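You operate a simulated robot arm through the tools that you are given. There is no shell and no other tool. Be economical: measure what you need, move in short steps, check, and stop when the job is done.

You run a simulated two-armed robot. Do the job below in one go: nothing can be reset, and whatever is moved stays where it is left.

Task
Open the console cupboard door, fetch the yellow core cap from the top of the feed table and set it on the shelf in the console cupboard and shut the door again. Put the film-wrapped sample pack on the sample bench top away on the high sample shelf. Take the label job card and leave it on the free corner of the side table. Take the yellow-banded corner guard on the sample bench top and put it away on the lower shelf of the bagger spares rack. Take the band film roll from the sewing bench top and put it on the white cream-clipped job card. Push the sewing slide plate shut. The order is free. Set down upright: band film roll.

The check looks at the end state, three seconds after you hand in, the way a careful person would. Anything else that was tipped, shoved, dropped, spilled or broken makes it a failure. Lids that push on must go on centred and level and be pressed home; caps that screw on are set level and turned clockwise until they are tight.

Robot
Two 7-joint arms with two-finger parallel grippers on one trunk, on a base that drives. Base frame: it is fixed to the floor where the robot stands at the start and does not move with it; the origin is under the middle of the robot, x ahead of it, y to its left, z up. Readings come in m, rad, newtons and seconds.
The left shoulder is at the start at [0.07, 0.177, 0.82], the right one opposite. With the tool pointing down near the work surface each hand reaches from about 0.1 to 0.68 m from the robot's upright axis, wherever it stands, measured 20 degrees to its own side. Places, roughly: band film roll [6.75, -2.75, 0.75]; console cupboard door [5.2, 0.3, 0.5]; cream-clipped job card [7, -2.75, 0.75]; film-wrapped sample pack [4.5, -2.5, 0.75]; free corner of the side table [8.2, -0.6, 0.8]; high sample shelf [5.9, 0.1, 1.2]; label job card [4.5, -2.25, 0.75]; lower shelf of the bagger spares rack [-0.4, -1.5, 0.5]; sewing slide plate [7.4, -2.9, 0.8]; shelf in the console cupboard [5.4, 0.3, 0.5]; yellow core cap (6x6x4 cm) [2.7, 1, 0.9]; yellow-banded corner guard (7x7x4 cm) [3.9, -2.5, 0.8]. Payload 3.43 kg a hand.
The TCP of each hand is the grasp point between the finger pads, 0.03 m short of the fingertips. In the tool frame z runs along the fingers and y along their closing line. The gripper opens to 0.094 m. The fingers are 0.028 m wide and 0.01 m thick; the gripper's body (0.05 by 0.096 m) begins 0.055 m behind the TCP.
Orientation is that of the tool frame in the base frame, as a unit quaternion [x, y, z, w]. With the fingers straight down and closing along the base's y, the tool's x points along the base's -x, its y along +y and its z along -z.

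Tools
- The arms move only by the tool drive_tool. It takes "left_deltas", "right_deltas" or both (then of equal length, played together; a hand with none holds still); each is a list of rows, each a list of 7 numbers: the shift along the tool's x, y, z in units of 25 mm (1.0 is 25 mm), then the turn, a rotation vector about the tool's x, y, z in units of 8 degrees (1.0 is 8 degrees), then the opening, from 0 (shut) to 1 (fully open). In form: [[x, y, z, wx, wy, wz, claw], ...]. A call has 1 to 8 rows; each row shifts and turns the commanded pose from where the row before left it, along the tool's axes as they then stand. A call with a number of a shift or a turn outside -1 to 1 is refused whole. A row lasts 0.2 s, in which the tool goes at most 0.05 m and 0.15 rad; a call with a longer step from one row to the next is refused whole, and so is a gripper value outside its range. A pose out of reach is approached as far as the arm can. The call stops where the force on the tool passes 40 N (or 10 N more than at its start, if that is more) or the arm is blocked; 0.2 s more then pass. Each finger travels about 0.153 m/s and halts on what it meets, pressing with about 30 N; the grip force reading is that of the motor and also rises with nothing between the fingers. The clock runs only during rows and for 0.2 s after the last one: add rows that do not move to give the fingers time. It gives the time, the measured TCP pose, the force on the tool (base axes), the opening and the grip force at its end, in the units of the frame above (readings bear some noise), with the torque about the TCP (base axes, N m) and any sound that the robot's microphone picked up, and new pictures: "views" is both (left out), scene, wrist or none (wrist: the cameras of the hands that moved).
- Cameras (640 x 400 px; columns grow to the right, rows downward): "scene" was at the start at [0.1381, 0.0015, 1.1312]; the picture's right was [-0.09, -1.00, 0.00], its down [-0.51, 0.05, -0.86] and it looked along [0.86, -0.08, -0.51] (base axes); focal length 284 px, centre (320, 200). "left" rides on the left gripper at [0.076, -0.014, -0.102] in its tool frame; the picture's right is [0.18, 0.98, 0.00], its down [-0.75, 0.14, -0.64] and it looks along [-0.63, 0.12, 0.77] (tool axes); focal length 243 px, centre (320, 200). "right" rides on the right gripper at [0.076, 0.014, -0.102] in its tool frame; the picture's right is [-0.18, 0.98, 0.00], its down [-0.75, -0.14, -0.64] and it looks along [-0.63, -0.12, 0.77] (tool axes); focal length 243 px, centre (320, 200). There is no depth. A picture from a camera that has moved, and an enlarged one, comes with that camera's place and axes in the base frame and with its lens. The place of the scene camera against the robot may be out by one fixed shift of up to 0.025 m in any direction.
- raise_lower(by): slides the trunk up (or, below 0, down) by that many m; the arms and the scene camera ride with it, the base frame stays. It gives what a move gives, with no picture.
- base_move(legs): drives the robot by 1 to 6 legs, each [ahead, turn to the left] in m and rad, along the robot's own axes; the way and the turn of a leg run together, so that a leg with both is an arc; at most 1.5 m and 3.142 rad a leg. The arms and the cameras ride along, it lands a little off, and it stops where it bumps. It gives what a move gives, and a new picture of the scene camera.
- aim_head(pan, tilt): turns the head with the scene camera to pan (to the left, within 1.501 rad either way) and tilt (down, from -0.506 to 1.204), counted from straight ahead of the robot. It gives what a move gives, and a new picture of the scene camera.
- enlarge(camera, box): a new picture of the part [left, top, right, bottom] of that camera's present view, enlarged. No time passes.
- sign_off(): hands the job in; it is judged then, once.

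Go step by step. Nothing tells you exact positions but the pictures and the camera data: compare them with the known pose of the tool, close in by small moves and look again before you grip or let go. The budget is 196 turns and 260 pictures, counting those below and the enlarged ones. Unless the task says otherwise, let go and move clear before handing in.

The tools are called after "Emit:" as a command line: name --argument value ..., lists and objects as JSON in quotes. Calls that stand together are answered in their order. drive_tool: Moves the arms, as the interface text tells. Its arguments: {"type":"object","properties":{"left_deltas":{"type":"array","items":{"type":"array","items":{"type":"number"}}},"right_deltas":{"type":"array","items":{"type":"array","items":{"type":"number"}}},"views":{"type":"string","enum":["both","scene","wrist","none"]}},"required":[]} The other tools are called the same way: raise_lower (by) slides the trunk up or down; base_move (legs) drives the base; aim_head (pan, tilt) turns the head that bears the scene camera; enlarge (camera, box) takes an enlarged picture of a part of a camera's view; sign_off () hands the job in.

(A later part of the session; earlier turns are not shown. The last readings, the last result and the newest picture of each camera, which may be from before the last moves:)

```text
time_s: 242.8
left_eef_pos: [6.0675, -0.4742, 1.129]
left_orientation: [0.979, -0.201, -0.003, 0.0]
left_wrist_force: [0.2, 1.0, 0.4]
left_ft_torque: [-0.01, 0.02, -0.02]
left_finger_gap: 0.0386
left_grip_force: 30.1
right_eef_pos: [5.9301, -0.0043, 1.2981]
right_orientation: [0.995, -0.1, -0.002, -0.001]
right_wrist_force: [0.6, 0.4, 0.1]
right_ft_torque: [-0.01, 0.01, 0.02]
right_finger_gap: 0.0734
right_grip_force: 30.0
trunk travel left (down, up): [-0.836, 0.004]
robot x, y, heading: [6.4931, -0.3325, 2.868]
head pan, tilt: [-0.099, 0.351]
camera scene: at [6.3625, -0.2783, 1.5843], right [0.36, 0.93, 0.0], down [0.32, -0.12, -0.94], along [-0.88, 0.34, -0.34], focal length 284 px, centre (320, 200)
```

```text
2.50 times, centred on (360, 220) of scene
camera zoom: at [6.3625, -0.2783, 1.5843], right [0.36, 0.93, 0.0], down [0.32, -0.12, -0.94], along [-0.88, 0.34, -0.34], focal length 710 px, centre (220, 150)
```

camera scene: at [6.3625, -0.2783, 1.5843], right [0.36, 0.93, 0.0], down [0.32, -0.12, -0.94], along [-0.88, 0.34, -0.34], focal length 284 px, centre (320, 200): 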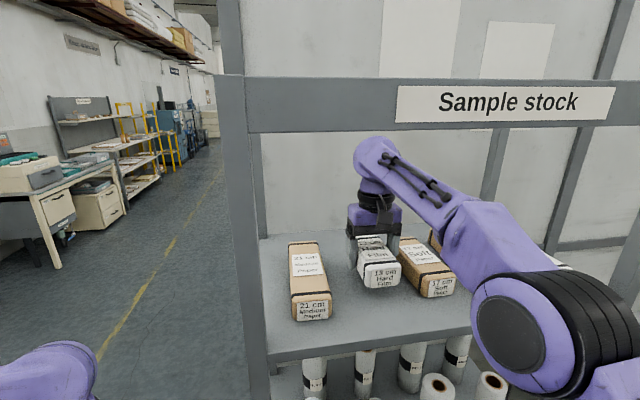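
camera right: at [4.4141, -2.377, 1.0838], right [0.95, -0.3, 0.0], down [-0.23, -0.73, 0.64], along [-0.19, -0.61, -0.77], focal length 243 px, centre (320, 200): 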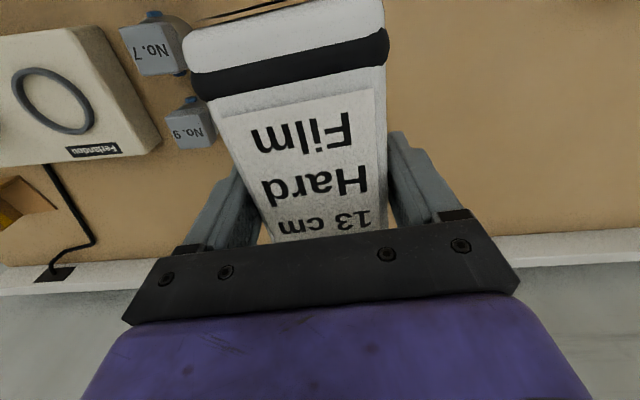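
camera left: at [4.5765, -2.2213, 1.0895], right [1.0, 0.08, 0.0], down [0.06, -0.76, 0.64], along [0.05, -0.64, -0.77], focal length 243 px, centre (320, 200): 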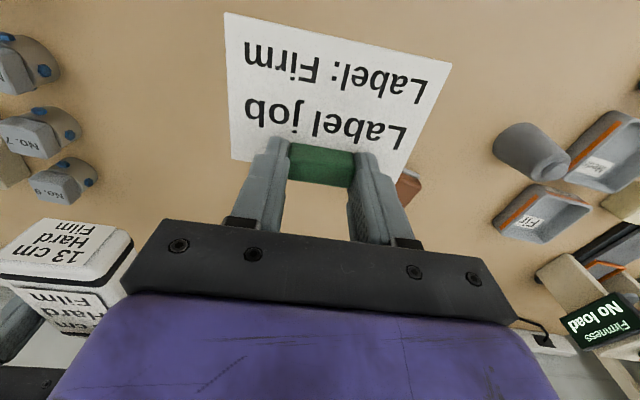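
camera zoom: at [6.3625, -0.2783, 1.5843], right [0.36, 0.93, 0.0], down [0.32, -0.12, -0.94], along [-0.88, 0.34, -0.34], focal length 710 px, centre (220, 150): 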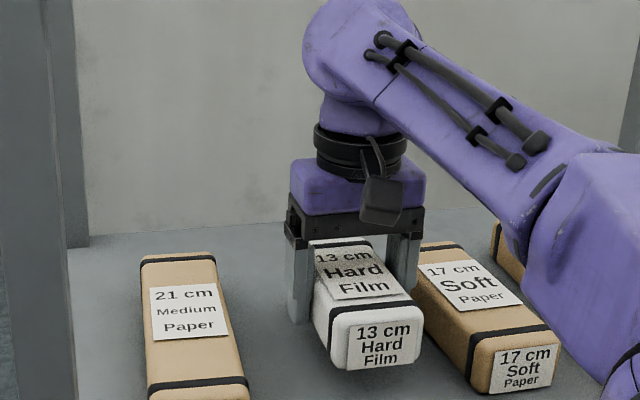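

Well centred in the gap. Lowering gently to the shelf.

Emit:
drive_tool --right_deltas '[[0, 0, 0.5, 0, 0, 0, 0], [0, 0, 0.4, 0, 0, 0, 0], [0, 0, 0.3, 0, 0, 0, 0], [0, 0, 0.2, 0, 0, 0, 0], [0, 0, 0.2, 0, 0, 0, 0]]' --views "none"

Emit:
enlarge --camera "scene" --box '[300, 190, 460, 300]'

```text
time_s: 243.9
left_eef_pos: [6.0659, -0.4747, 1.1282]
left_orientation: [0.98, -0.2, -0.003, 0.0]
left_wrist_force: [-0.2, -0.6, 0.3]
left_ft_torque: [-0.02, 0.01, 0.0]
left_finger_gap: 0.0385
left_grip_force: 29.9
right_eef_pos: [5.9256, -0.0047, 1.2706]
right_orientation: [0.995, -0.101, -0.011, 0.0]
right_wrist_force: [3.1, -1.2, 12.6]
right_ft_torque: [-0.2, -0.65, 0.0]
right_finger_gap: 0.0737
right_grip_force: 30.4
trunk travel left (down, up): [-0.836, 0.004]
robot x, y, heading: [6.4966, -0.3343, 2.869]
head pan, tilt: [-0.099, 0.351]
stopped in row 5 (right hand): the force on the tool passed its limit (the readings are from after the stop); the commanded pose is now the measured one
```

```text
3.64 times, centred on (380, 245) of scene
camera zoom: at [6.36, -0.2785, 1.5839], right [0.36, 0.93, 0.0], down [0.32, -0.12, -0.94], along [-0.88, 0.34, -0.34], focal length 1033 px, centre (102, 36)
```

zoom: 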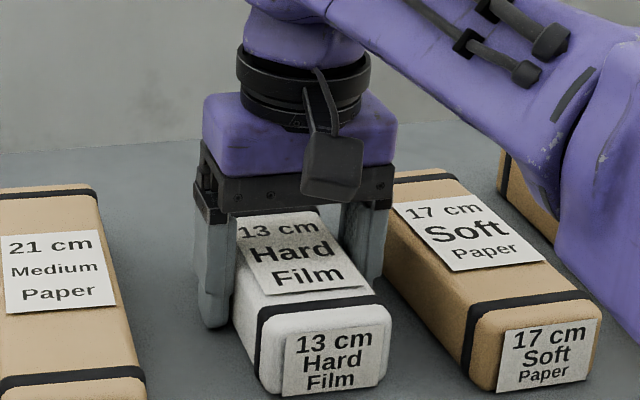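

The pack rests on the shelf. Opening, then lifting and backing out.

Emit:
drive_tool --right_deltas '[[0, 0, 0, 0, 0, 0, 0.85], [0, 0, 0, 0, 0, 0, 0.93], [0, 0, 0, 0, 0, 0, 0.93], [0, 0, -0.5, 0, 0, 0, 0.93], [0, 0, -0.8, 0, 0, 0, 0.93], [0, 0, -0.5, 0, 0, 0, 0.93]]' --views "none"

Emit:
enlarge --camera "scene" --box '[300, 130, 460, 300]'

```text
time_s: 245.3
left_eef_pos: [6.0654, -0.4736, 1.1281]
left_orientation: [0.98, -0.2, -0.002, 0.001]
left_wrist_force: [0.9, 0.1, -1.0]
left_ft_torque: [-0.02, 0.01, 0.02]
left_finger_gap: 0.0386
left_grip_force: 30.4
right_eef_pos: [5.9247, -0.0017, 1.3129]
right_orientation: [0.995, -0.101, -0.008, -0.001]
right_wrist_force: [0.3, -0.2, 0.7]
right_ft_torque: [-0.01, -0.03, -0.03]
right_finger_gap: 0.0875
right_grip_force: 0.1
trunk travel left (down, up): [-0.836, 0.004]
robot x, y, heading: [6.4982, -0.3329, 2.866]
head pan, tilt: [-0.099, 0.351]
```

```text
2.35 times, centred on (380, 215) of scene
camera zoom: at [6.3576, -0.2772, 1.5837], right [0.36, 0.93, 0.0], down [0.32, -0.12, -0.94], along [-0.87, 0.34, -0.34], focal length 668 px, centre (179, 165)
```

zoom: 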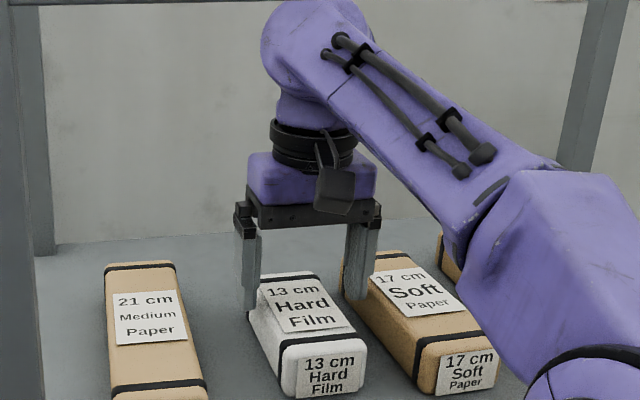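

Lifting slightly more to clear the pack tops, then backing out.

Emit:
drive_tool --right_deltas '[[0, 0, -0.5, 0, 0, 0, 0.93], [0, 0, -0.4, 0, 0, 0, 0.93]]' --views "none"

Emit:
base_move --legs '[[-0.5, 0]]'

```text
time_s: 245.9
left_eef_pos: [6.065, -0.4727, 1.1281]
left_orientation: [0.98, -0.2, -0.001, 0.001]
left_wrist_force: [0.1, 0.5, 0.5]
left_ft_torque: [0.0, -0.05, -0.02]
left_finger_gap: 0.0386
left_grip_force: 30.4
right_eef_pos: [5.9298, 0.0013, 1.3321]
right_orientation: [0.995, -0.101, -0.007, -0.002]
right_wrist_force: [-0.3, 0.6, 1.1]
right_ft_torque: [-0.01, -0.01, 0.02]
right_finger_gap: 0.0874
right_grip_force: 0.1
right hand out of reach, approached as far as the arm can: row 2
trunk travel left (down, up): [-0.836, 0.004]
robot x, y, heading: [6.4928, -0.3375, 2.867]
head pan, tilt: [-0.099, 0.351]
```

```text
time_s: 248.8
left_eef_pos: [6.5423, -0.6072, 1.1272]
left_orientation: [0.98, -0.197, -0.001, 0.001]
left_wrist_force: [-0.4, -0.6, -0.7]
left_ft_torque: [-0.02, 0.03, 0.03]
left_finger_gap: 0.0387
left_grip_force: 30.3
right_eef_pos: [6.4022, -0.1331, 1.3313]
right_orientation: [0.995, -0.098, -0.007, -0.001]
right_wrist_force: [-0.8, 0.8, -0.1]
right_ft_torque: [-0.02, -0.01, -0.03]
right_finger_gap: 0.0878
right_grip_force: 0.1
trunk travel left (down, up): [-0.836, 0.004]
robot x, y, heading: [6.9708, -0.4678, 2.876]
head pan, tilt: [-0.099, 0.351]
camera scene: at [6.8325, -0.4094, 1.5835], right [0.36, 0.93, 0.0], down [0.32, -0.12, -0.94], along [-0.88, 0.34, -0.35], focal length 284 px, centre (320, 200)
```

scene: 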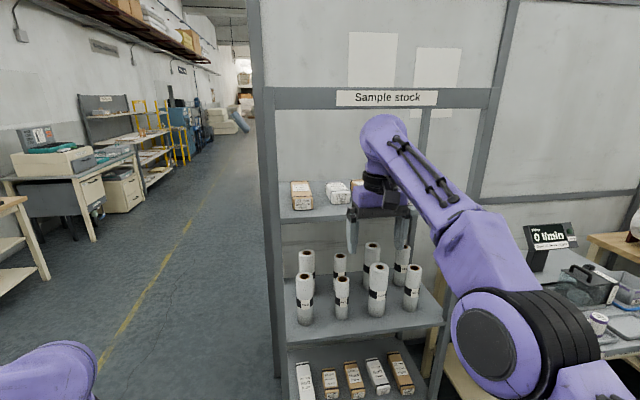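

The pack is stored. Now turning towards the side table.

Emit:
base_move --legs '[[0, -2.95]]'

Emit:
aim_head --pan 0 --tilt 0.5

```text
time_s: 256.0
left_eef_pos: [7.3575, -0.2286, 1.1273]
left_orientation: [0.082, 0.997, 0.001, 0.002]
left_wrist_force: [0.5, 0.3, -0.7]
left_ft_torque: [-0.02, 0.0, 0.0]
left_finger_gap: 0.0386
left_grip_force: 29.6
right_eef_pos: [7.6016, -0.6598, 1.3323]
right_orientation: [-0.019, 1.0, 0.0, 0.008]
right_wrist_force: [0.6, 0.7, -0.2]
right_ft_torque: [-0.02, 0.01, 0.01]
right_finger_gap: 0.0875
right_grip_force: 0.1
trunk travel left (down, up): [-0.836, 0.004]
robot x, y, heading: [6.9713, -0.4666, -0.032]
head pan, tilt: [-0.099, 0.351]
camera scene: at [7.113, -0.4701, 1.5838], right [-0.13, -0.99, 0.0], down [-0.34, 0.05, -0.94], along [0.93, -0.12, -0.34], focal length 284 px, centre (320, 200)
```

scene: 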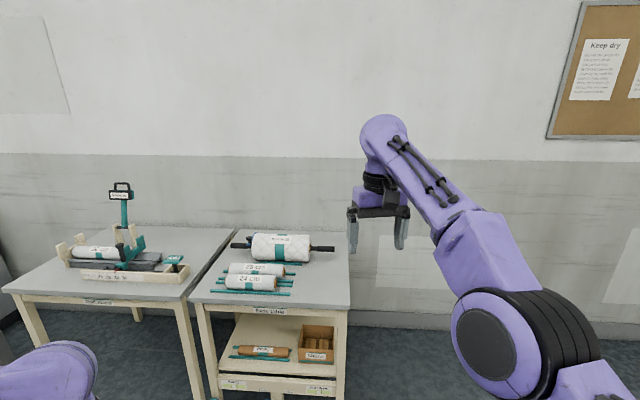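

```text
time_s: 256.7
left_eef_pos: [7.3568, -0.2296, 1.128]
left_orientation: [0.082, 0.997, 0.0, 0.002]
left_wrist_force: [0.3, 0.2, -0.6]
left_ft_torque: [-0.02, -0.02, 0.02]
left_finger_gap: 0.0387
left_grip_force: 29.9
right_eef_pos: [7.6019, -0.6582, 1.3326]
right_orientation: [-0.017, 1.0, 0.0, 0.008]
right_wrist_force: [1.4, 0.3, -0.6]
right_ft_torque: [-0.02, -0.02, -0.03]
right_finger_gap: 0.0874
right_grip_force: 0.1
trunk travel left (down, up): [-0.836, 0.004]
robot x, y, heading: [6.9696, -0.4663, -0.032]
head pan, tilt: [0.0, 0.499]
camera scene: at [7.1117, -0.4611, 1.5701], right [-0.03, -1.0, 0.0], down [-0.48, 0.02, -0.88], along [0.88, -0.03, -0.48], focal length 284 px, centre (320, 200)
```

scene: 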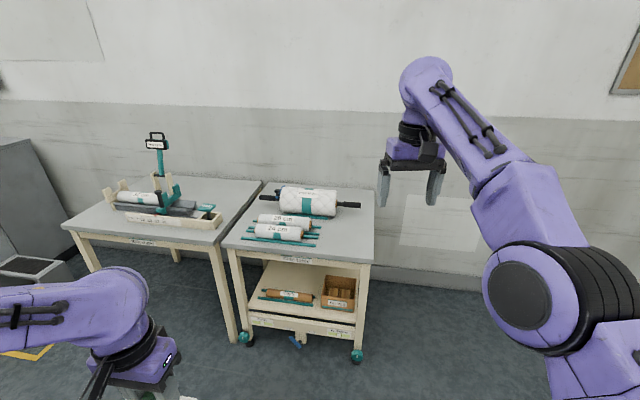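

The wheeled side table is ahead right; its near-right corner is free around [8.15, -0.60], right of the rolls. Driving up and extending the left hand.

Emit:
base_move --legs '[[0, -0.266], [0.62, 0], [0, 0.13]]'

Emit:
drive_tool --left_deltas '[[-1, -0.5, 0, 0, 0, -0.3, 0], [-1, -0.5, 0, 0, 0, -0.3, 0], [-1, -0.5, 0, 0, 0, -0.3, 0], [-1, -0.5, 0, 0, 0, 0, 0], [-1, -0.5, 0, 0, 0, 0, 0], [-1, -0.5, 0, 0, 0, 0, 0], [-0.9, -0.5, 0, 0, 0, 0, 0], [-0.9, -0.5, 0, 0, 0, 0, 0]]' --views "none"

Emit:
aim_head --pan 0.05 --tilt 0.85

```text
time_s: 261.7
left_eef_pos: [7.9841, -0.4651, 1.1293]
left_orientation: [0.147, 0.989, 0.002, 0.002]
left_wrist_force: [0.3, 1.0, -0.1]
left_ft_torque: [0.0, -0.02, 0.0]
left_finger_gap: 0.0386
left_grip_force: 29.6
right_eef_pos: [8.1717, -0.9239, 1.3326]
right_orientation: [0.046, 0.999, 0.001, 0.008]
right_wrist_force: [0.0, -0.2, 0.4]
right_ft_torque: [0.02, 0.01, -0.01]
right_finger_gap: 0.0872
right_grip_force: 0.1
trunk travel left (down, up): [-0.836, 0.004]
robot x, y, heading: [7.5682, -0.645, -0.16]
head pan, tilt: [0.0, 0.499]
camera scene: at [7.7097, -0.6652, 1.5701], right [-0.16, -0.99, 0.0], down [-0.47, 0.08, -0.88], along [0.87, -0.14, -0.48], focal length 284 px, centre (320, 200)
```

scene: 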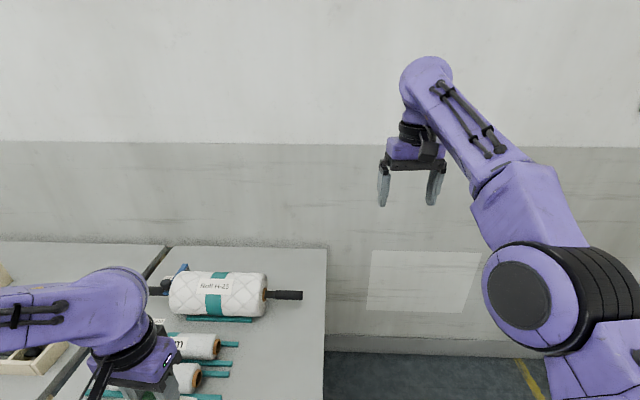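

```text
time_s: 263.5
left_eef_pos: [8.157, -0.6, 1.1314]
left_orientation: [0.084, 0.996, 0.001, 0.002]
left_wrist_force: [0.2, -0.5, -0.1]
left_ft_torque: [0.02, -0.02, -0.01]
left_finger_gap: 0.0387
left_grip_force: 30.3
right_eef_pos: [8.173, -0.9239, 1.3321]
right_orientation: [0.046, 0.999, 0.0, 0.009]
right_wrist_force: [-0.4, 0.0, -0.5]
right_ft_torque: [0.01, 0.01, 0.01]
right_finger_gap: 0.0874
right_grip_force: 0.0
trunk travel left (down, up): [-0.836, 0.004]
robot x, y, heading: [7.5726, -0.6516, -0.169]
head pan, tilt: [0.0, 0.499]
```

```text
time_s: 264.3
left_eef_pos: [8.157, -0.5976, 1.1315]
left_orientation: [0.084, 0.997, 0.001, 0.002]
left_wrist_force: [0.5, -0.8, -0.9]
left_ft_torque: [0.02, -0.04, 0.02]
left_finger_gap: 0.0384
left_grip_force: 29.3
right_eef_pos: [8.172, -0.9215, 1.3313]
right_orientation: [0.047, 0.999, 0.0, 0.008]
right_wrist_force: [0.2, 0.6, 0.2]
right_ft_torque: [0.0, -0.01, -0.01]
right_finger_gap: 0.0876
right_grip_force: 0.1
trunk travel left (down, up): [-0.836, 0.004]
robot x, y, heading: [7.5724, -0.6521, -0.164]
head pan, tilt: [0.051, 0.85]
camera scene: at [7.6982, -0.6563, 1.5402], right [-0.11, -0.99, 0.0], down [-0.75, 0.08, -0.66], along [0.66, -0.07, -0.75], focal length 284 px, centre (320, 200)
```

scene: 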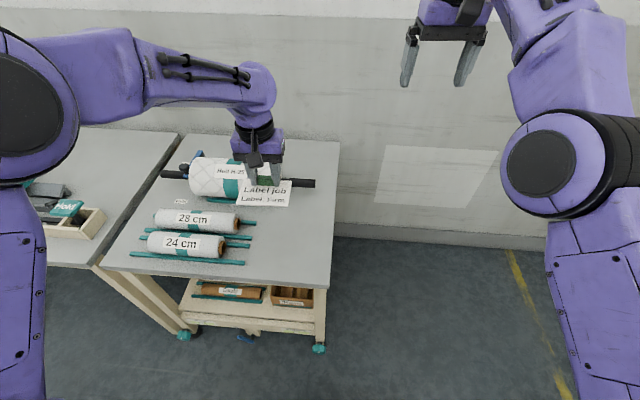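

Free corner confirmed. Lowering with the trunk, then looking with the wrist camera.

Emit:
drive_tool --left_deltas '[[0, -0.6, 0, 0, 0, 0, 0]]' --views "none"

Emit:
raise_lower --by -0.24

Emit:
enlarge --camera "left" --box '[0, 0, 640, 400]'

Emit:
enlarge --camera "scene" --box '[80, 60, 400, 260]'

```text
time_s: 264.7
left_eef_pos: [8.1541, -0.6146, 1.1301]
left_orientation: [0.083, 0.997, 0.002, 0.003]
left_wrist_force: [0.2, 0.0, -0.4]
left_ft_torque: [0.02, -0.03, 0.01]
left_finger_gap: 0.0386
left_grip_force: 29.9
right_eef_pos: [8.1708, -0.9231, 1.3328]
right_orientation: [0.046, 0.999, -0.001, 0.008]
right_wrist_force: [0.7, 0.2, -0.4]
right_ft_torque: [0.03, -0.02, -0.01]
right_finger_gap: 0.0872
right_grip_force: 0.0
trunk travel left (down, up): [-0.836, 0.004]
robot x, y, heading: [7.5696, -0.649, -0.166]
head pan, tilt: [0.051, 0.85]
```

```text
time_s: 267.2
left_eef_pos: [8.154, -0.6127, 0.8905]
left_orientation: [0.084, 0.996, 0.001, 0.001]
left_wrist_force: [-0.2, 0.0, -0.4]
left_ft_torque: [0.01, -0.02, -0.02]
left_finger_gap: 0.0382
left_grip_force: 30.5
right_eef_pos: [8.171, -0.9224, 1.0933]
right_orientation: [0.045, 0.999, 0.0, 0.008]
right_wrist_force: [-0.5, -0.4, 0.8]
right_ft_torque: [0.01, 0.0, 0.0]
right_finger_gap: 0.0876
right_grip_force: 0.0
trunk travel left (down, up): [-0.596, 0.244]
robot x, y, heading: [7.5685, -0.6492, -0.165]
head pan, tilt: [0.051, 0.85]
```

```text
1.00 times, centred on (320, 200) of left
camera zoom: at [8.0762, -0.6137, 0.993], right [-0.02, 1.0, 0.0], down [0.76, 0.01, 0.65], along [0.65, 0.01, -0.76], focal length 243 px, centre (320, 200)
```

zoom: 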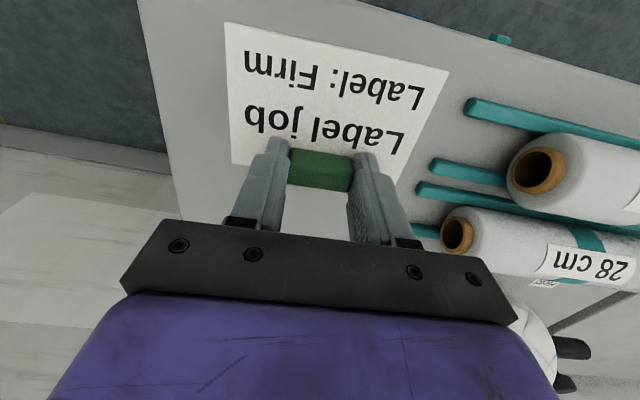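

```text
2.00 times, centred on (240, 160) of scene
camera zoom: at [7.6982, -0.6566, 1.3002], right [-0.11, -0.99, 0.0], down [-0.75, 0.08, -0.66], along [0.66, -0.07, -0.75], focal length 568 px, centre (480, 280)
```

zoom: 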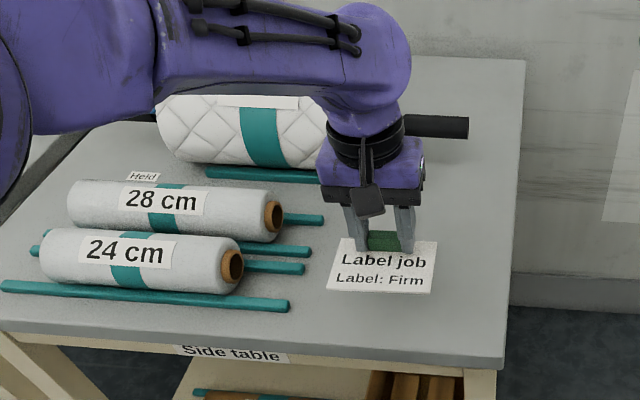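

Position is good, clear of the rods. Lowering to the surface gently.

Emit:
drive_tool --left_deltas '[[0, 0, 0.7, 0, 0, 0, 0], [0, 0, 0.6, 0, 0, 0, 0], [0, 0, 0.25, 0, 0, 0, 0], [0, 0, 0.2, 0, 0, 0, 0], [0, 0, 0.2, 0, 0, 0, 0], [0, 0, 0.2, 0, 0, 0, 0]]' --views "wrist"

Emit:
enlarge --camera "scene" --box '[200, 120, 340, 220]'

```text
time_s: 268.6
left_eef_pos: [8.1565, -0.6127, 0.838]
left_orientation: [0.084, 0.996, 0.001, 0.002]
left_wrist_force: [-0.8, -0.5, -0.3]
left_ft_torque: [-0.01, 0.04, -0.01]
left_finger_gap: 0.0388
left_grip_force: 30.1
right_eef_pos: [8.171, -0.9222, 1.0931]
right_orientation: [0.046, 0.999, -0.001, 0.008]
right_wrist_force: [0.6, -0.2, -0.6]
right_ft_torque: [0.01, 0.02, 0.0]
right_finger_gap: 0.0873
right_grip_force: 0.1
trunk travel left (down, up): [-0.596, 0.244]
robot x, y, heading: [7.5715, -0.6462, -0.162]
head pan, tilt: [0.051, 0.85]
camera left: at [8.0784, -0.614, 0.9398], right [-0.02, 1.0, 0.0], down [0.76, 0.01, 0.65], along [0.65, 0.01, -0.76], focal length 243 px, centre (320, 200)
```

left: 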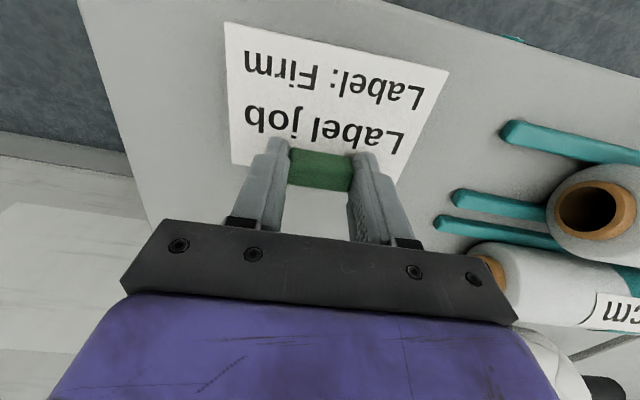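

```text
4.00 times, centred on (270, 170) of scene
camera zoom: at [7.6985, -0.6567, 1.3001], right [-0.11, -0.99, 0.0], down [-0.75, 0.08, -0.66], along [0.66, -0.07, -0.75], focal length 1136 px, centre (520, 320)
```

zoom: 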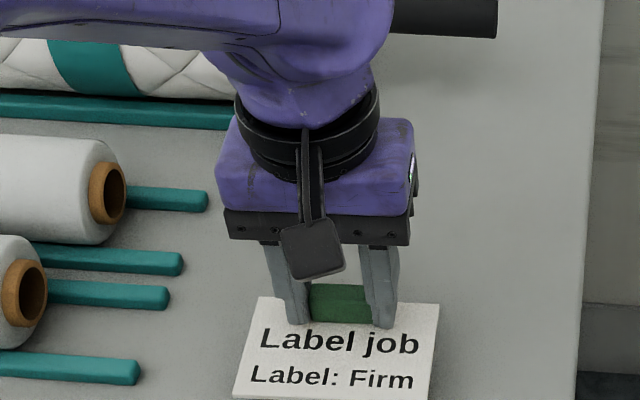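

No contact yet; continuing in small steps.

Emit:
drive_tool --left_deltas '[[0, 0, 0.3, 0, 0, 0, 0], [0, 0, 0.3, 0, 0, 0, 0], [0, 0, 0.3, 0, 0, 0, 0], [0, 0, 0.3, 0, 0, 0, 0], [0, 0, 0.3, 0, 0, 0, 0], [0, 0, 0.3, 0, 0, 0, 0], [0, 0, 0.3, 0, 0, 0, 0], [0, 0, 0.3, 0, 0, 0, 0]]' --views "wrist"

```text
time_s: 269.7
left_eef_pos: [8.1558, -0.6113, 0.813]
left_orientation: [0.082, 0.997, 0.0, 0.011]
left_wrist_force: [-7.0, 3.4, 22.6]
left_ft_torque: [-0.04, 0.66, -0.16]
left_finger_gap: 0.0389
left_grip_force: 29.8
right_eef_pos: [8.1693, -0.9205, 1.0943]
right_orientation: [0.046, 0.999, 0.0, 0.01]
right_wrist_force: [0.3, -0.1, 0.0]
right_ft_torque: [0.01, 0.03, 0.01]
right_finger_gap: 0.0875
right_grip_force: 0.1
trunk travel left (down, up): [-0.596, 0.244]
robot x, y, heading: [7.5748, -0.6514, -0.159]
head pan, tilt: [0.051, 0.85]
stopped in row 5 (left hand): the force on the tool passed its limit (the readings are from after the stop); the commanded pose is now the measured one
camera left: at [8.0774, -0.6134, 0.9145], right [-0.02, 1.0, 0.0], down [0.75, 0.02, 0.66], along [0.66, 0.01, -0.75], focal length 243 px, centre (320, 200)
```

left: 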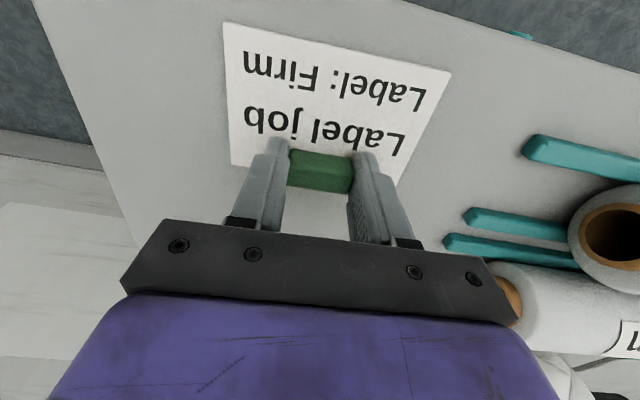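

Card is on the table. Releasing and lifting.

Emit:
drive_tool --left_deltas '[[0, 0, -0.15, 0, 0, 0, 0], [0, 0, 0, 0, 0, 0, 0.55], [0, 0, 0, 0, 0, 0, 0.65], [0, 0, -0.6, 0, 0, 0, 0.65], [0, 0, -1, 0, 0, 0, 0.65], [0, 0, -1, 0, 0, 0, 0.65], [0, 0, -1, 0, 0, 0, 0.65], [0, 0, -1, 0, 0, 0, 0.65]]' --views "wrist"

```text
time_s: 271.5
left_eef_pos: [8.1554, -0.6131, 0.9289]
left_orientation: [0.083, 0.997, 0.001, 0.008]
left_wrist_force: [0.2, -1.1, 0.4]
left_ft_torque: [-0.02, 0.0, -0.01]
left_finger_gap: 0.0612
left_grip_force: 0.0
right_eef_pos: [8.1705, -0.9226, 1.0928]
right_orientation: [0.046, 0.999, 0.0, 0.009]
right_wrist_force: [-0.6, -0.6, 0.3]
right_ft_torque: [-0.01, -0.05, -0.01]
right_finger_gap: 0.0876
right_grip_force: 0.0
trunk travel left (down, up): [-0.596, 0.244]
robot x, y, heading: [7.5719, -0.6515, -0.163]
head pan, tilt: [0.051, 0.85]
camera left: at [8.0764, -0.6141, 1.0302], right [-0.02, 1.0, 0.0], down [0.76, 0.02, 0.65], along [0.65, 0.01, -0.76], focal length 243 px, centre (320, 200)
```

left: 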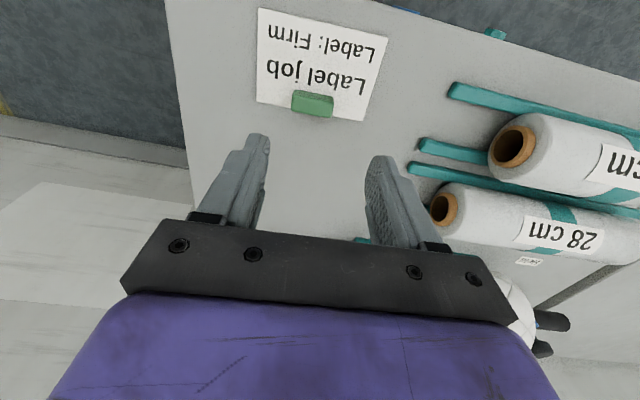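

Card placed. Heading for the sewing bench.

Emit:
base_move --legs '[[-0.5, 0], [0, -1.41], [0.7, 0]]'

Emit:
raise_lower --by 0.15

Emit:
aim_head --pan 0 --tilt 0.5

```text
time_s: 281.4
left_eef_pos: [7.1612, -1.8382, 0.9273]
left_orientation: [0.723, 0.691, -0.005, 0.006]
left_wrist_force: [-0.2, 0.2, -0.6]
left_ft_torque: [-0.02, 0.03, 0.0]
left_finger_gap: 0.0614
left_grip_force: 0.1
right_eef_pos: [6.8575, -1.8904, 1.0934]
right_orientation: [0.697, 0.717, -0.005, 0.005]
right_wrist_force: [-0.3, -0.2, -0.3]
right_ft_torque: [0.01, 0.01, 0.0]
right_finger_gap: 0.0875
right_grip_force: 0.1
trunk travel left (down, up): [-0.596, 0.244]
robot x, y, heading: [7.0562, -1.2629, -1.619]
head pan, tilt: [0.051, 0.85]
camera scene: at [7.0524, -1.3824, 1.3001], right [-1.0, -0.01, 0.0], down [-0.01, 0.75, -0.66], along [0.0, -0.66, -0.75], focal length 284 px, centre (320, 200)
```

scene: 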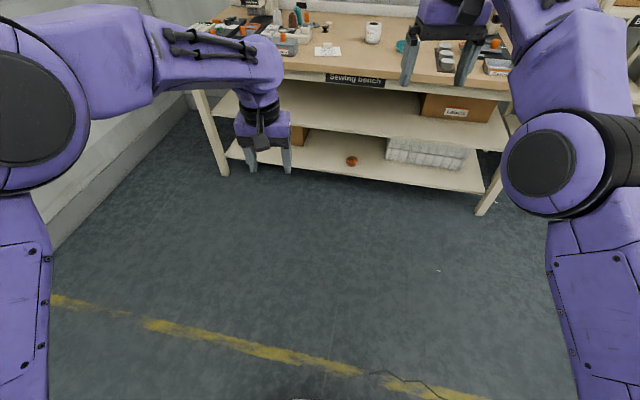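

```text
time_s: 283.2
left_eef_pos: [7.1619, -1.8388, 1.0783]
left_orientation: [0.723, 0.691, -0.005, 0.006]
left_wrist_force: [-0.3, -0.4, -0.3]
left_ft_torque: [-0.01, -0.02, 0.05]
left_finger_gap: 0.0614
left_grip_force: 0.1
right_eef_pos: [6.858, -1.8914, 1.2427]
right_orientation: [0.697, 0.717, -0.005, 0.006]
right_wrist_force: [0.3, -0.3, 0.4]
right_ft_torque: [-0.02, 0.0, 0.01]
right_finger_gap: 0.0874
right_grip_force: 0.1
trunk travel left (down, up): [-0.746, 0.094]
robot x, y, heading: [7.0548, -1.2617, -1.61]
head pan, tilt: [0.051, 0.85]
```

```text
time_s: 284.0
left_eef_pos: [7.162, -1.8382, 1.0799]
left_orientation: [0.723, 0.691, -0.005, 0.006]
left_wrist_force: [-0.4, -0.1, -0.9]
left_ft_torque: [0.02, 0.0, 0.03]
left_finger_gap: 0.0612
left_grip_force: 0.0
right_eef_pos: [6.8574, -1.8907, 1.2417]
right_orientation: [0.698, 0.716, -0.006, 0.006]
right_wrist_force: [0.2, 0.3, 0.2]
right_ft_torque: [0.03, 0.01, -0.01]
right_finger_gap: 0.0872
right_grip_force: 0.0
trunk travel left (down, up): [-0.746, 0.094]
robot x, y, heading: [7.0556, -1.263, -1.612]
head pan, tilt: [0.0, 0.499]
camera scene: at [7.048, -1.395, 1.48], right [-1.0, 0.04, 0.0], down [0.02, 0.48, -0.88], along [-0.04, -0.88, -0.48], focal length 284 px, centre (320, 200)
```

scene: 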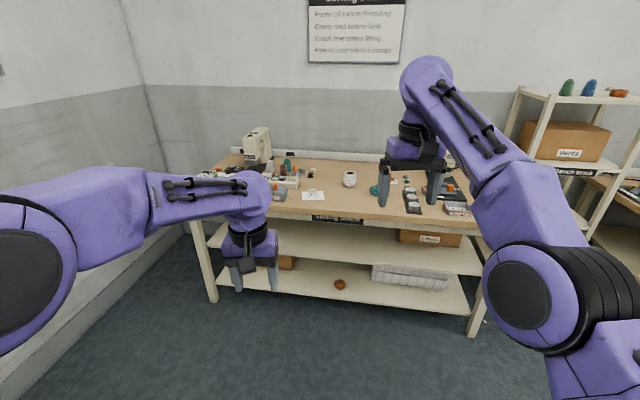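

Driving up to the sewing bench.

Emit:
base_move --legs '[[0.72, 0.05]]'

Emit:
aim_head --pan 0 --tilt 0.85

Emit:
enlarge --camera "scene" --box '[80, 30, 560, 330]'

```text
time_s: 287.8
left_eef_pos: [7.1655, -2.5216, 1.0788]
left_orientation: [0.71, 0.704, -0.005, 0.006]
left_wrist_force: [0.5, -0.7, 0.0]
left_ft_torque: [0.0, 0.0, -0.02]
left_finger_gap: 0.0611
left_grip_force: 0.2
right_eef_pos: [6.8628, -2.5855, 1.2429]
right_orientation: [0.684, 0.729, -0.006, 0.006]
right_wrist_force: [0.3, 0.2, 0.5]
right_ft_torque: [0.02, 0.0, 0.01]
right_finger_gap: 0.0875
right_grip_force: 0.1
trunk travel left (down, up): [-0.746, 0.094]
robot x, y, heading: [7.0374, -1.9497, -1.578]
head pan, tilt: [0.0, 0.499]
camera scene: at [7.0361, -2.0828, 1.4802], right [-1.0, 0.01, 0.0], down [0.0, 0.48, -0.88], along [-0.01, -0.88, -0.48], focal length 284 px, centre (320, 200)
```

scene: 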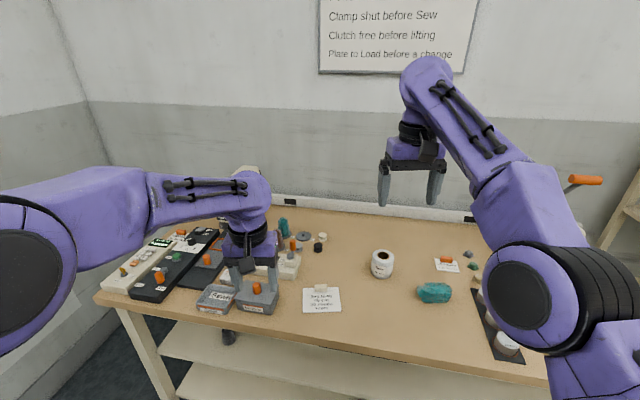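

```text
time_s: 288.6
left_eef_pos: [7.1655, -2.5215, 1.0782]
left_orientation: [0.71, 0.705, -0.004, 0.007]
left_wrist_force: [0.2, -0.6, 0.4]
left_ft_torque: [-0.03, 0.02, -0.02]
left_finger_gap: 0.0611
left_grip_force: 0.1
right_eef_pos: [6.864, -2.5865, 1.2411]
right_orientation: [0.683, 0.73, -0.006, 0.006]
right_wrist_force: [0.8, 0.4, -0.1]
right_ft_torque: [0.04, 0.01, 0.02]
right_finger_gap: 0.0874
right_grip_force: 0.0
trunk travel left (down, up): [-0.746, 0.094]
robot x, y, heading: [7.0385, -1.9525, -1.577]
head pan, tilt: [0.0, 0.85]
camera scene: at [7.0362, -2.0709, 1.4502], right [-1.0, 0.01, 0.0], down [0.0, 0.75, -0.66], along [0.0, -0.66, -0.75], focal length 284 px, centre (320, 200)
```

scene: 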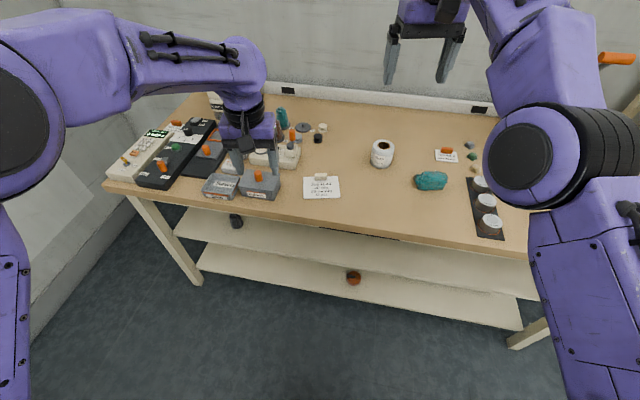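

```text
1.33 times, centred on (320, 180) of scene
camera zoom: at [7.0362, -2.0709, 1.4502], right [-1.0, 0.01, 0.0], down [0.0, 0.75, -0.66], along [0.0, -0.66, -0.75], focal length 379 px, centre (320, 227)
```

zoom: 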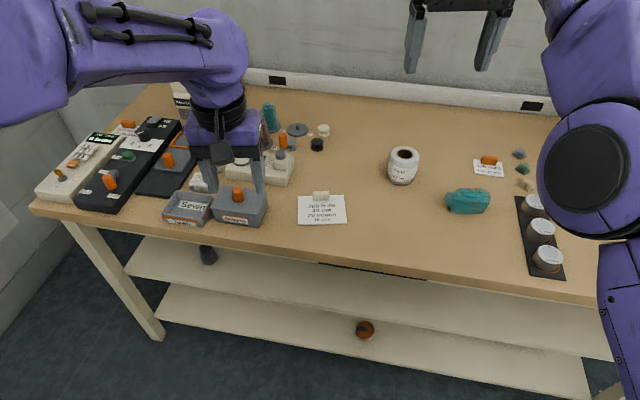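

The film roll stands at ≈[6.83, -2.82], the cream-clipped card at ≈[7.03, -2.69]. I'll pull the left hand back and up, then drive in.

Emit:
drive_tool --left_deltas '[[1, 0, -0.6, 0, 0, 0, 0], [1, 0, -0.6, 0, 0, 0, 0], [1, 0, -0.6, 0, 0, 0, 0], [1, 0, -0.6, 0, 0, 0, 0], [1, 0, -0.6, 0, 0, 0, 0], [1, 0, -0.6, 0, 0, 0, 0], [1, 0, 0, 0, 0, 0, 0], [1, 0, 0, 0, 0, 0, 0]]' --views "none"

Emit:
base_move --legs '[[0.28, 0]]'

Emit:
aim_head --pan 0 --tilt 0.95

Emit:
enlarge --camera "right" --box '[0, 0, 640, 400]'

```text
time_s: 290.4
left_eef_pos: [7.1665, -2.3211, 1.1655]
left_orientation: [0.71, 0.704, -0.006, 0.007]
left_wrist_force: [0.3, 0.6, 0.3]
left_ft_torque: [-0.04, -0.01, -0.01]
left_finger_gap: 0.0001
left_grip_force: 29.4
right_eef_pos: [6.8649, -2.5847, 1.2437]
right_orientation: [0.684, 0.73, -0.006, 0.007]
right_wrist_force: [0.2, -0.4, 0.7]
right_ft_torque: [0.01, 0.01, -0.02]
right_finger_gap: 0.0873
right_grip_force: 0.0
trunk travel left (down, up): [-0.746, 0.094]
robot x, y, heading: [7.0419, -1.9494, -1.576]
head pan, tilt: [0.0, 0.85]
```

```text
time_s: 292.4
left_eef_pos: [7.167, -2.6007, 1.164]
left_orientation: [0.708, 0.707, -0.005, 0.007]
left_wrist_force: [0.5, 0.7, -0.6]
left_ft_torque: [0.02, 0.01, 0.01]
left_finger_gap: 0.0002
left_grip_force: 30.0
right_eef_pos: [6.8666, -2.8674, 1.2439]
right_orientation: [0.681, 0.732, -0.005, 0.006]
right_wrist_force: [0.1, -0.4, 0.0]
right_ft_torque: [0.02, -0.02, 0.01]
right_finger_gap: 0.0875
right_grip_force: 0.2
trunk travel left (down, up): [-0.746, 0.094]
robot x, y, heading: [7.0388, -2.2333, -1.567]
head pan, tilt: [0.0, 0.85]
camera scene: at [7.0363, -2.3498, 1.4503], right [-1.0, 0.0, 0.0], down [0.0, 0.75, -0.66], along [0.0, -0.66, -0.75], focal length 284 px, centre (320, 200)
```

scene: 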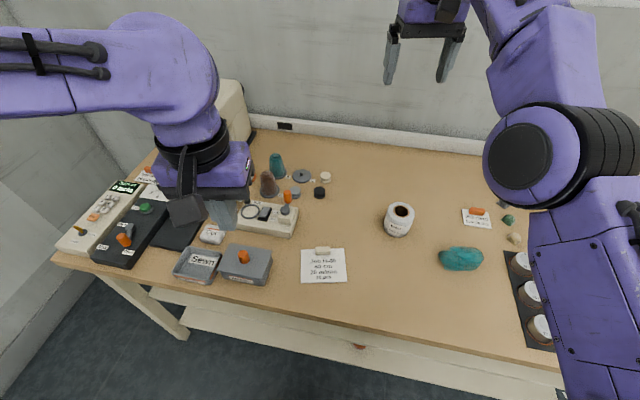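

```text
time_s: 293.0
left_eef_pos: [7.1663, -2.6018, 1.1624]
left_orientation: [0.707, 0.707, -0.004, 0.006]
left_wrist_force: [-0.2, 0.2, 0.8]
left_ft_torque: [-0.05, 0.01, 0.03]
left_finger_gap: 0.0003
left_grip_force: 29.8
right_eef_pos: [6.8662, -2.8682, 1.2429]
right_orientation: [0.681, 0.732, -0.006, 0.006]
right_wrist_force: [0.3, 0.0, -0.1]
right_ft_torque: [0.02, -0.01, 0.0]
right_finger_gap: 0.0875
right_grip_force: 0.0
trunk travel left (down, up): [-0.746, 0.094]
robot x, y, heading: [7.0377, -2.2323, -1.57]
head pan, tilt: [0.0, 0.949]
camera scene: at [7.0363, -2.3464, 1.4426], right [-1.0, 0.0, 0.0], down [0.0, 0.81, -0.58], along [0.0, -0.58, -0.81], focal length 284 px, centre (320, 200)
```

scene: 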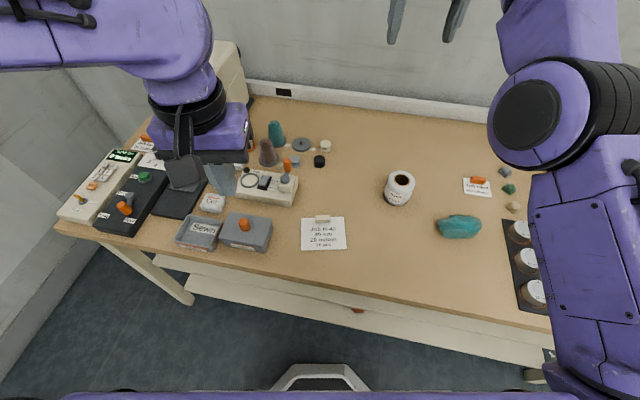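

```text
1.00 times, centred on (320, 200) of right
camera zoom: at [6.8759, -2.79, 1.3437], right [0.99, -0.11, 0.0], down [-0.09, -0.75, 0.65], along [-0.07, -0.65, -0.76], focal length 243 px, centre (320, 200)
```

zoom: 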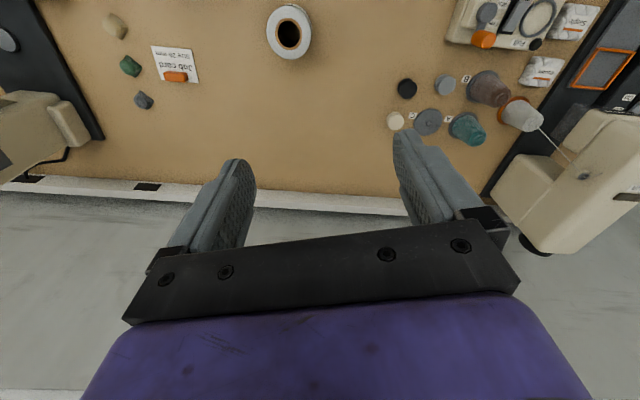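

Both views put the roll at ≈[6.825, -2.83], diameter ≈7.3 cm. Moving the right hand above it and down part of the way.

Emit:
drive_tool --right_deltas '[[0.82, -0.76, 0.6, 0, 0.12, 0, 1], [0.82, -0.76, 0.6, 0, 0, 0, 1], [0, 0, 1, 0, 0, 0, 1], [0, 0, 1, 0, 0, 0, 1], [0, 0, 1, 0, 0, 0, 1], [0, 0, 1, 0, 0, 0, 1], [0, 0, 1, 0, 0, 0, 1], [0, 0, 1, 0, 0, 0, 1]]' --views "wrist"

```text
time_s: 294.8
left_eef_pos: [7.1672, -2.6011, 1.1636]
left_orientation: [0.707, 0.707, -0.005, 0.006]
left_wrist_force: [-0.5, -0.7, 0.0]
left_ft_torque: [0.0, 0.01, -0.01]
left_finger_gap: 0.0
left_grip_force: 30.5
right_eef_pos: [6.8232, -2.8321, 1.0601]
right_orientation: [0.683, 0.731, 0.0, 0.0]
right_wrist_force: [0.3, 0.1, 0.2]
right_ft_torque: [-0.01, -0.02, 0.03]
right_finger_gap: 0.0939
right_grip_force: 0.1
trunk travel left (down, up): [-0.746, 0.094]
robot x, y, heading: [7.0414, -2.2328, -1.568]
head pan, tilt: [0.0, 0.949]
camera right: at [6.8326, -2.7554, 1.1619], right [0.99, -0.11, 0.0], down [-0.09, -0.76, 0.64], along [-0.07, -0.64, -0.77], focal length 243 px, centre (320, 200)
```

right: 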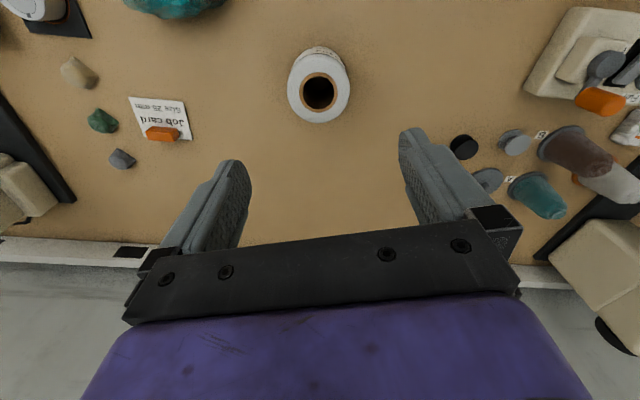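

Centred; moving 1 cm ahead and descending around the roll.

Emit:
drive_tool --right_deltas '[[-0.4, 0, 1, 0, 0, 0, 1], [0, 0, 1, 0, 0, 0, 1], [0, 0, 1, 0, 0, 0, 1], [0, 0, 1, 0, 0, 0, 1], [0, 0, 1, 0, 0, 0, 1]]' --views "wrist"

```text
time_s: 296.0
left_eef_pos: [7.1666, -2.6012, 1.1619]
left_orientation: [0.707, 0.707, -0.005, 0.006]
left_wrist_force: [-0.1, 0.1, 0.3]
left_ft_torque: [0.0, -0.02, -0.01]
left_finger_gap: 0.0001
left_grip_force: 30.2
right_eef_pos: [6.8263, -2.8432, 0.936]
right_orientation: [0.681, 0.732, 0.0, 0.0]
right_wrist_force: [0.2, 0.2, 0.9]
right_ft_torque: [-0.02, -0.02, -0.01]
right_finger_gap: 0.0941
right_grip_force: 0.1
trunk travel left (down, up): [-0.746, 0.094]
robot x, y, heading: [7.0383, -2.2321, -1.567]
head pan, tilt: [0.0, 0.949]
camera right: at [6.8351, -2.7665, 1.0381], right [0.99, -0.11, 0.0], down [-0.09, -0.76, 0.64], along [-0.07, -0.64, -0.77], focal length 243 px, centre (320, 200)
```

right: 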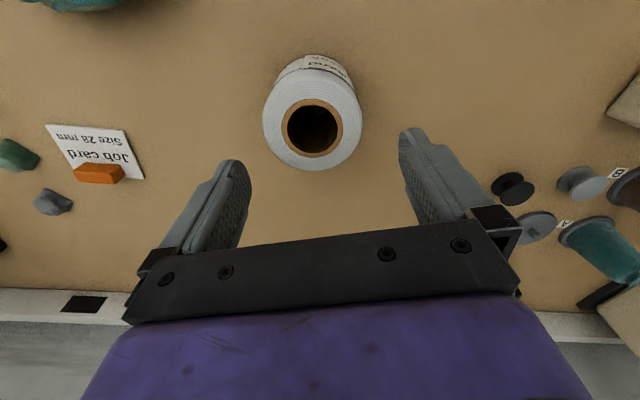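

Emit:
drive_tool --right_deltas '[[0.2, -0.16, 1, 0, 0, 0, 1], [0, 0, 1, 0, 0, 0, 1], [0, 0, 1, 0, 0, 0, 1], [0, 0, 0.6, 0, 0, 0, 1], [0, 0, 0, 0, 0, 0, 1]]' --views "wrist"

Emit:
enlarge --camera "scene" --box '[330, 110, 490, 230]'

```text
time_s: 297.2
left_eef_pos: [7.1669, -2.601, 1.1631]
left_orientation: [0.707, 0.707, -0.004, 0.006]
left_wrist_force: [0.0, -0.5, 0.2]
left_ft_torque: [-0.01, 0.04, 0.01]
left_finger_gap: 0.0003
left_grip_force: 30.1
right_eef_pos: [6.8237, -2.837, 0.8466]
right_orientation: [0.682, 0.732, 0.0, 0.0]
right_wrist_force: [0.2, 0.6, 0.4]
right_ft_torque: [-0.03, 0.01, 0.01]
right_finger_gap: 0.0937
right_grip_force: 0.1
trunk travel left (down, up): [-0.746, 0.094]
robot x, y, heading: [7.0349, -2.233, -1.573]
head pan, tilt: [0.0, 0.949]
camera right: at [6.8316, -2.7606, 0.9488], right [0.99, -0.11, 0.0], down [-0.09, -0.76, 0.64], along [-0.07, -0.64, -0.77], focal length 243 px, centre (320, 200)
```

right: 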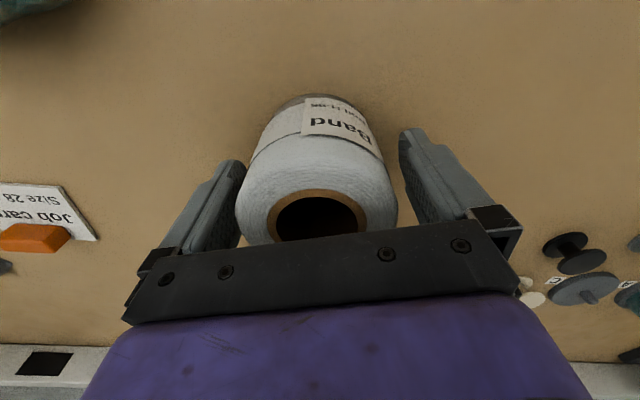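

```text
3.33 times, centred on (410, 170) of scene
camera zoom: at [7.0365, -2.3456, 1.4426], right [-1.0, 0.0, 0.0], down [0.0, 0.81, -0.58], along [0.0, -0.58, -0.81], focal length 947 px, centre (20, 300)
```

zoom: 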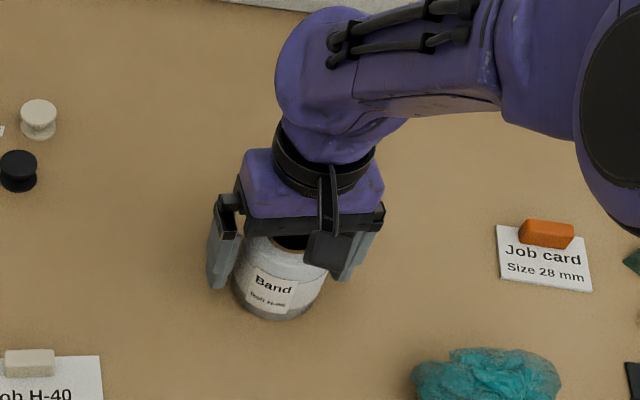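

The roll ("Band") is between the fingers. Closing and lifting.

Emit:
drive_tool --right_deltas '[[0, 0, 0.2, 0, 0, 0, 0.85], [0, 0, 0, 0, 0, 0, 0.3], [0, 0, 0, 0, 0, 0, 0], [0, 0, 0, 0, 0, 0, 0]]' --views "none"

Emit:
drive_tool --right_deltas '[[0, 0, -1, 0, 0, 0, 0], [0, 0, -1, 0, 0, 0, 0], [0, 0, -1, 0, 0, 0, 0], [0, 0, -1, 0, 0, 0, 0], [0, 0, -1, 0, 0, 0, 0]]' --views "both"

```text
time_s: 298.2
left_eef_pos: [7.1676, -2.6008, 1.1637]
left_orientation: [0.707, 0.707, -0.005, 0.006]
left_wrist_force: [0.2, 0.7, 0.3]
left_ft_torque: [0.0, 0.02, 0.0]
left_finger_gap: 0.0002
left_grip_force: 29.8
right_eef_pos: [6.8224, -2.8368, 0.8405]
right_orientation: [0.681, 0.732, 0.0, 0.0]
right_wrist_force: [-0.3, -1.5, 2.6]
right_ft_torque: [-0.04, -0.02, 0.01]
right_finger_gap: 0.0717
right_grip_force: 29.8
trunk travel left (down, up): [-0.746, 0.094]
robot x, y, heading: [7.0382, -2.2329, -1.57]
head pan, tilt: [0.0, 0.949]
```

```text
time_s: 299.4
left_eef_pos: [7.1673, -2.6013, 1.1635]
left_orientation: [0.707, 0.707, -0.005, 0.006]
left_wrist_force: [-0.4, 0.2, -0.2]
left_ft_torque: [0.0, -0.03, -0.03]
left_finger_gap: 0.0001
left_grip_force: 29.6
right_eef_pos: [6.823, -2.8366, 0.9681]
right_orientation: [0.682, 0.732, 0.001, 0.0]
right_wrist_force: [-0.7, 0.4, -1.7]
right_ft_torque: [0.0, 0.0, 0.01]
right_finger_gap: 0.0722
right_grip_force: 30.1
trunk travel left (down, up): [-0.746, 0.094]
robot x, y, heading: [7.0395, -2.2302, -1.564]
head pan, tilt: [0.0, 0.949]
camera scene: at [7.0364, -2.3455, 1.4426], right [-1.0, 0.0, 0.0], down [0.0, 0.81, -0.58], along [0.0, -0.58, -0.81], focal length 284 px, centre (320, 200)
camera right: at [6.832, -2.7596, 1.0708], right [0.99, -0.11, 0.0], down [-0.09, -0.76, 0.64], along [-0.07, -0.64, -0.77], focal length 243 px, centre (320, 200)
```

scene: 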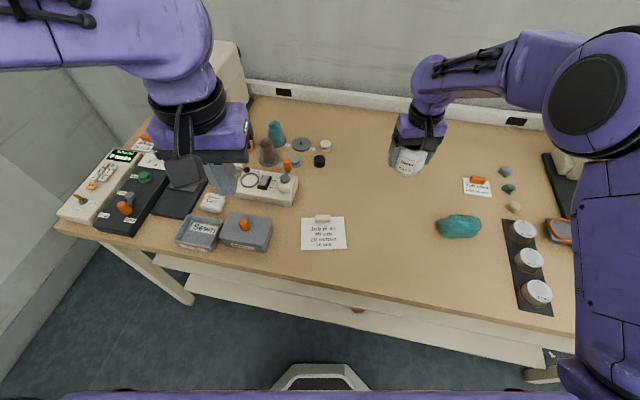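
right: 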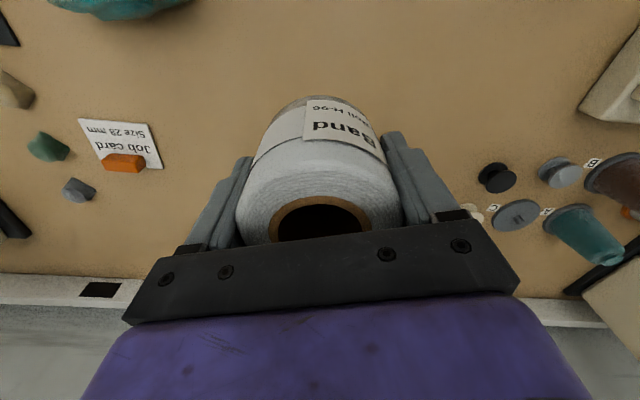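

Roll held. Checking the card's place with the left wrist camera.

Emit:
enlarge --camera "left" --box '[0, 0, 640, 400]'

Emit:
enlarge --camera "scene" --box '[260, 180, 400, 280]'

```text
1.00 times, centred on (320, 200) of left
camera zoom: at [7.1529, -2.5224, 1.265], right [0.98, 0.18, 0.0], down [0.14, -0.74, 0.65], along [0.12, -0.64, -0.76], focal length 243 px, centre (320, 200)
```

zoom: 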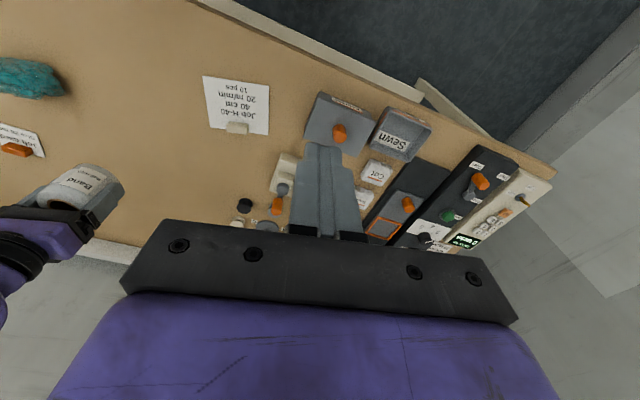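

```text
4.00 times, centred on (330, 230) of scene
camera zoom: at [7.0364, -2.3455, 1.4426], right [-1.0, 0.0, 0.0], down [0.0, 0.81, -0.58], along [0.0, -0.58, -0.81], focal length 1136 px, centre (280, 80)
```

zoom: 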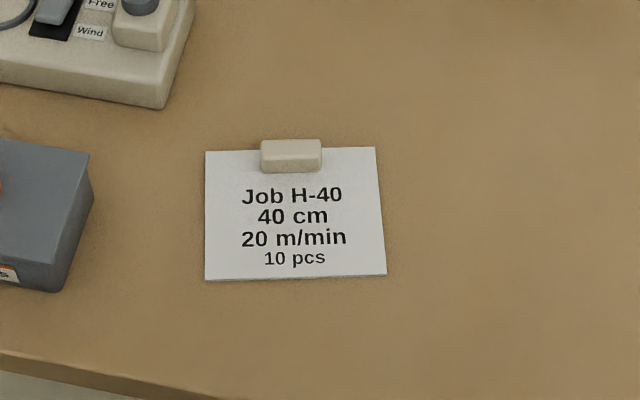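

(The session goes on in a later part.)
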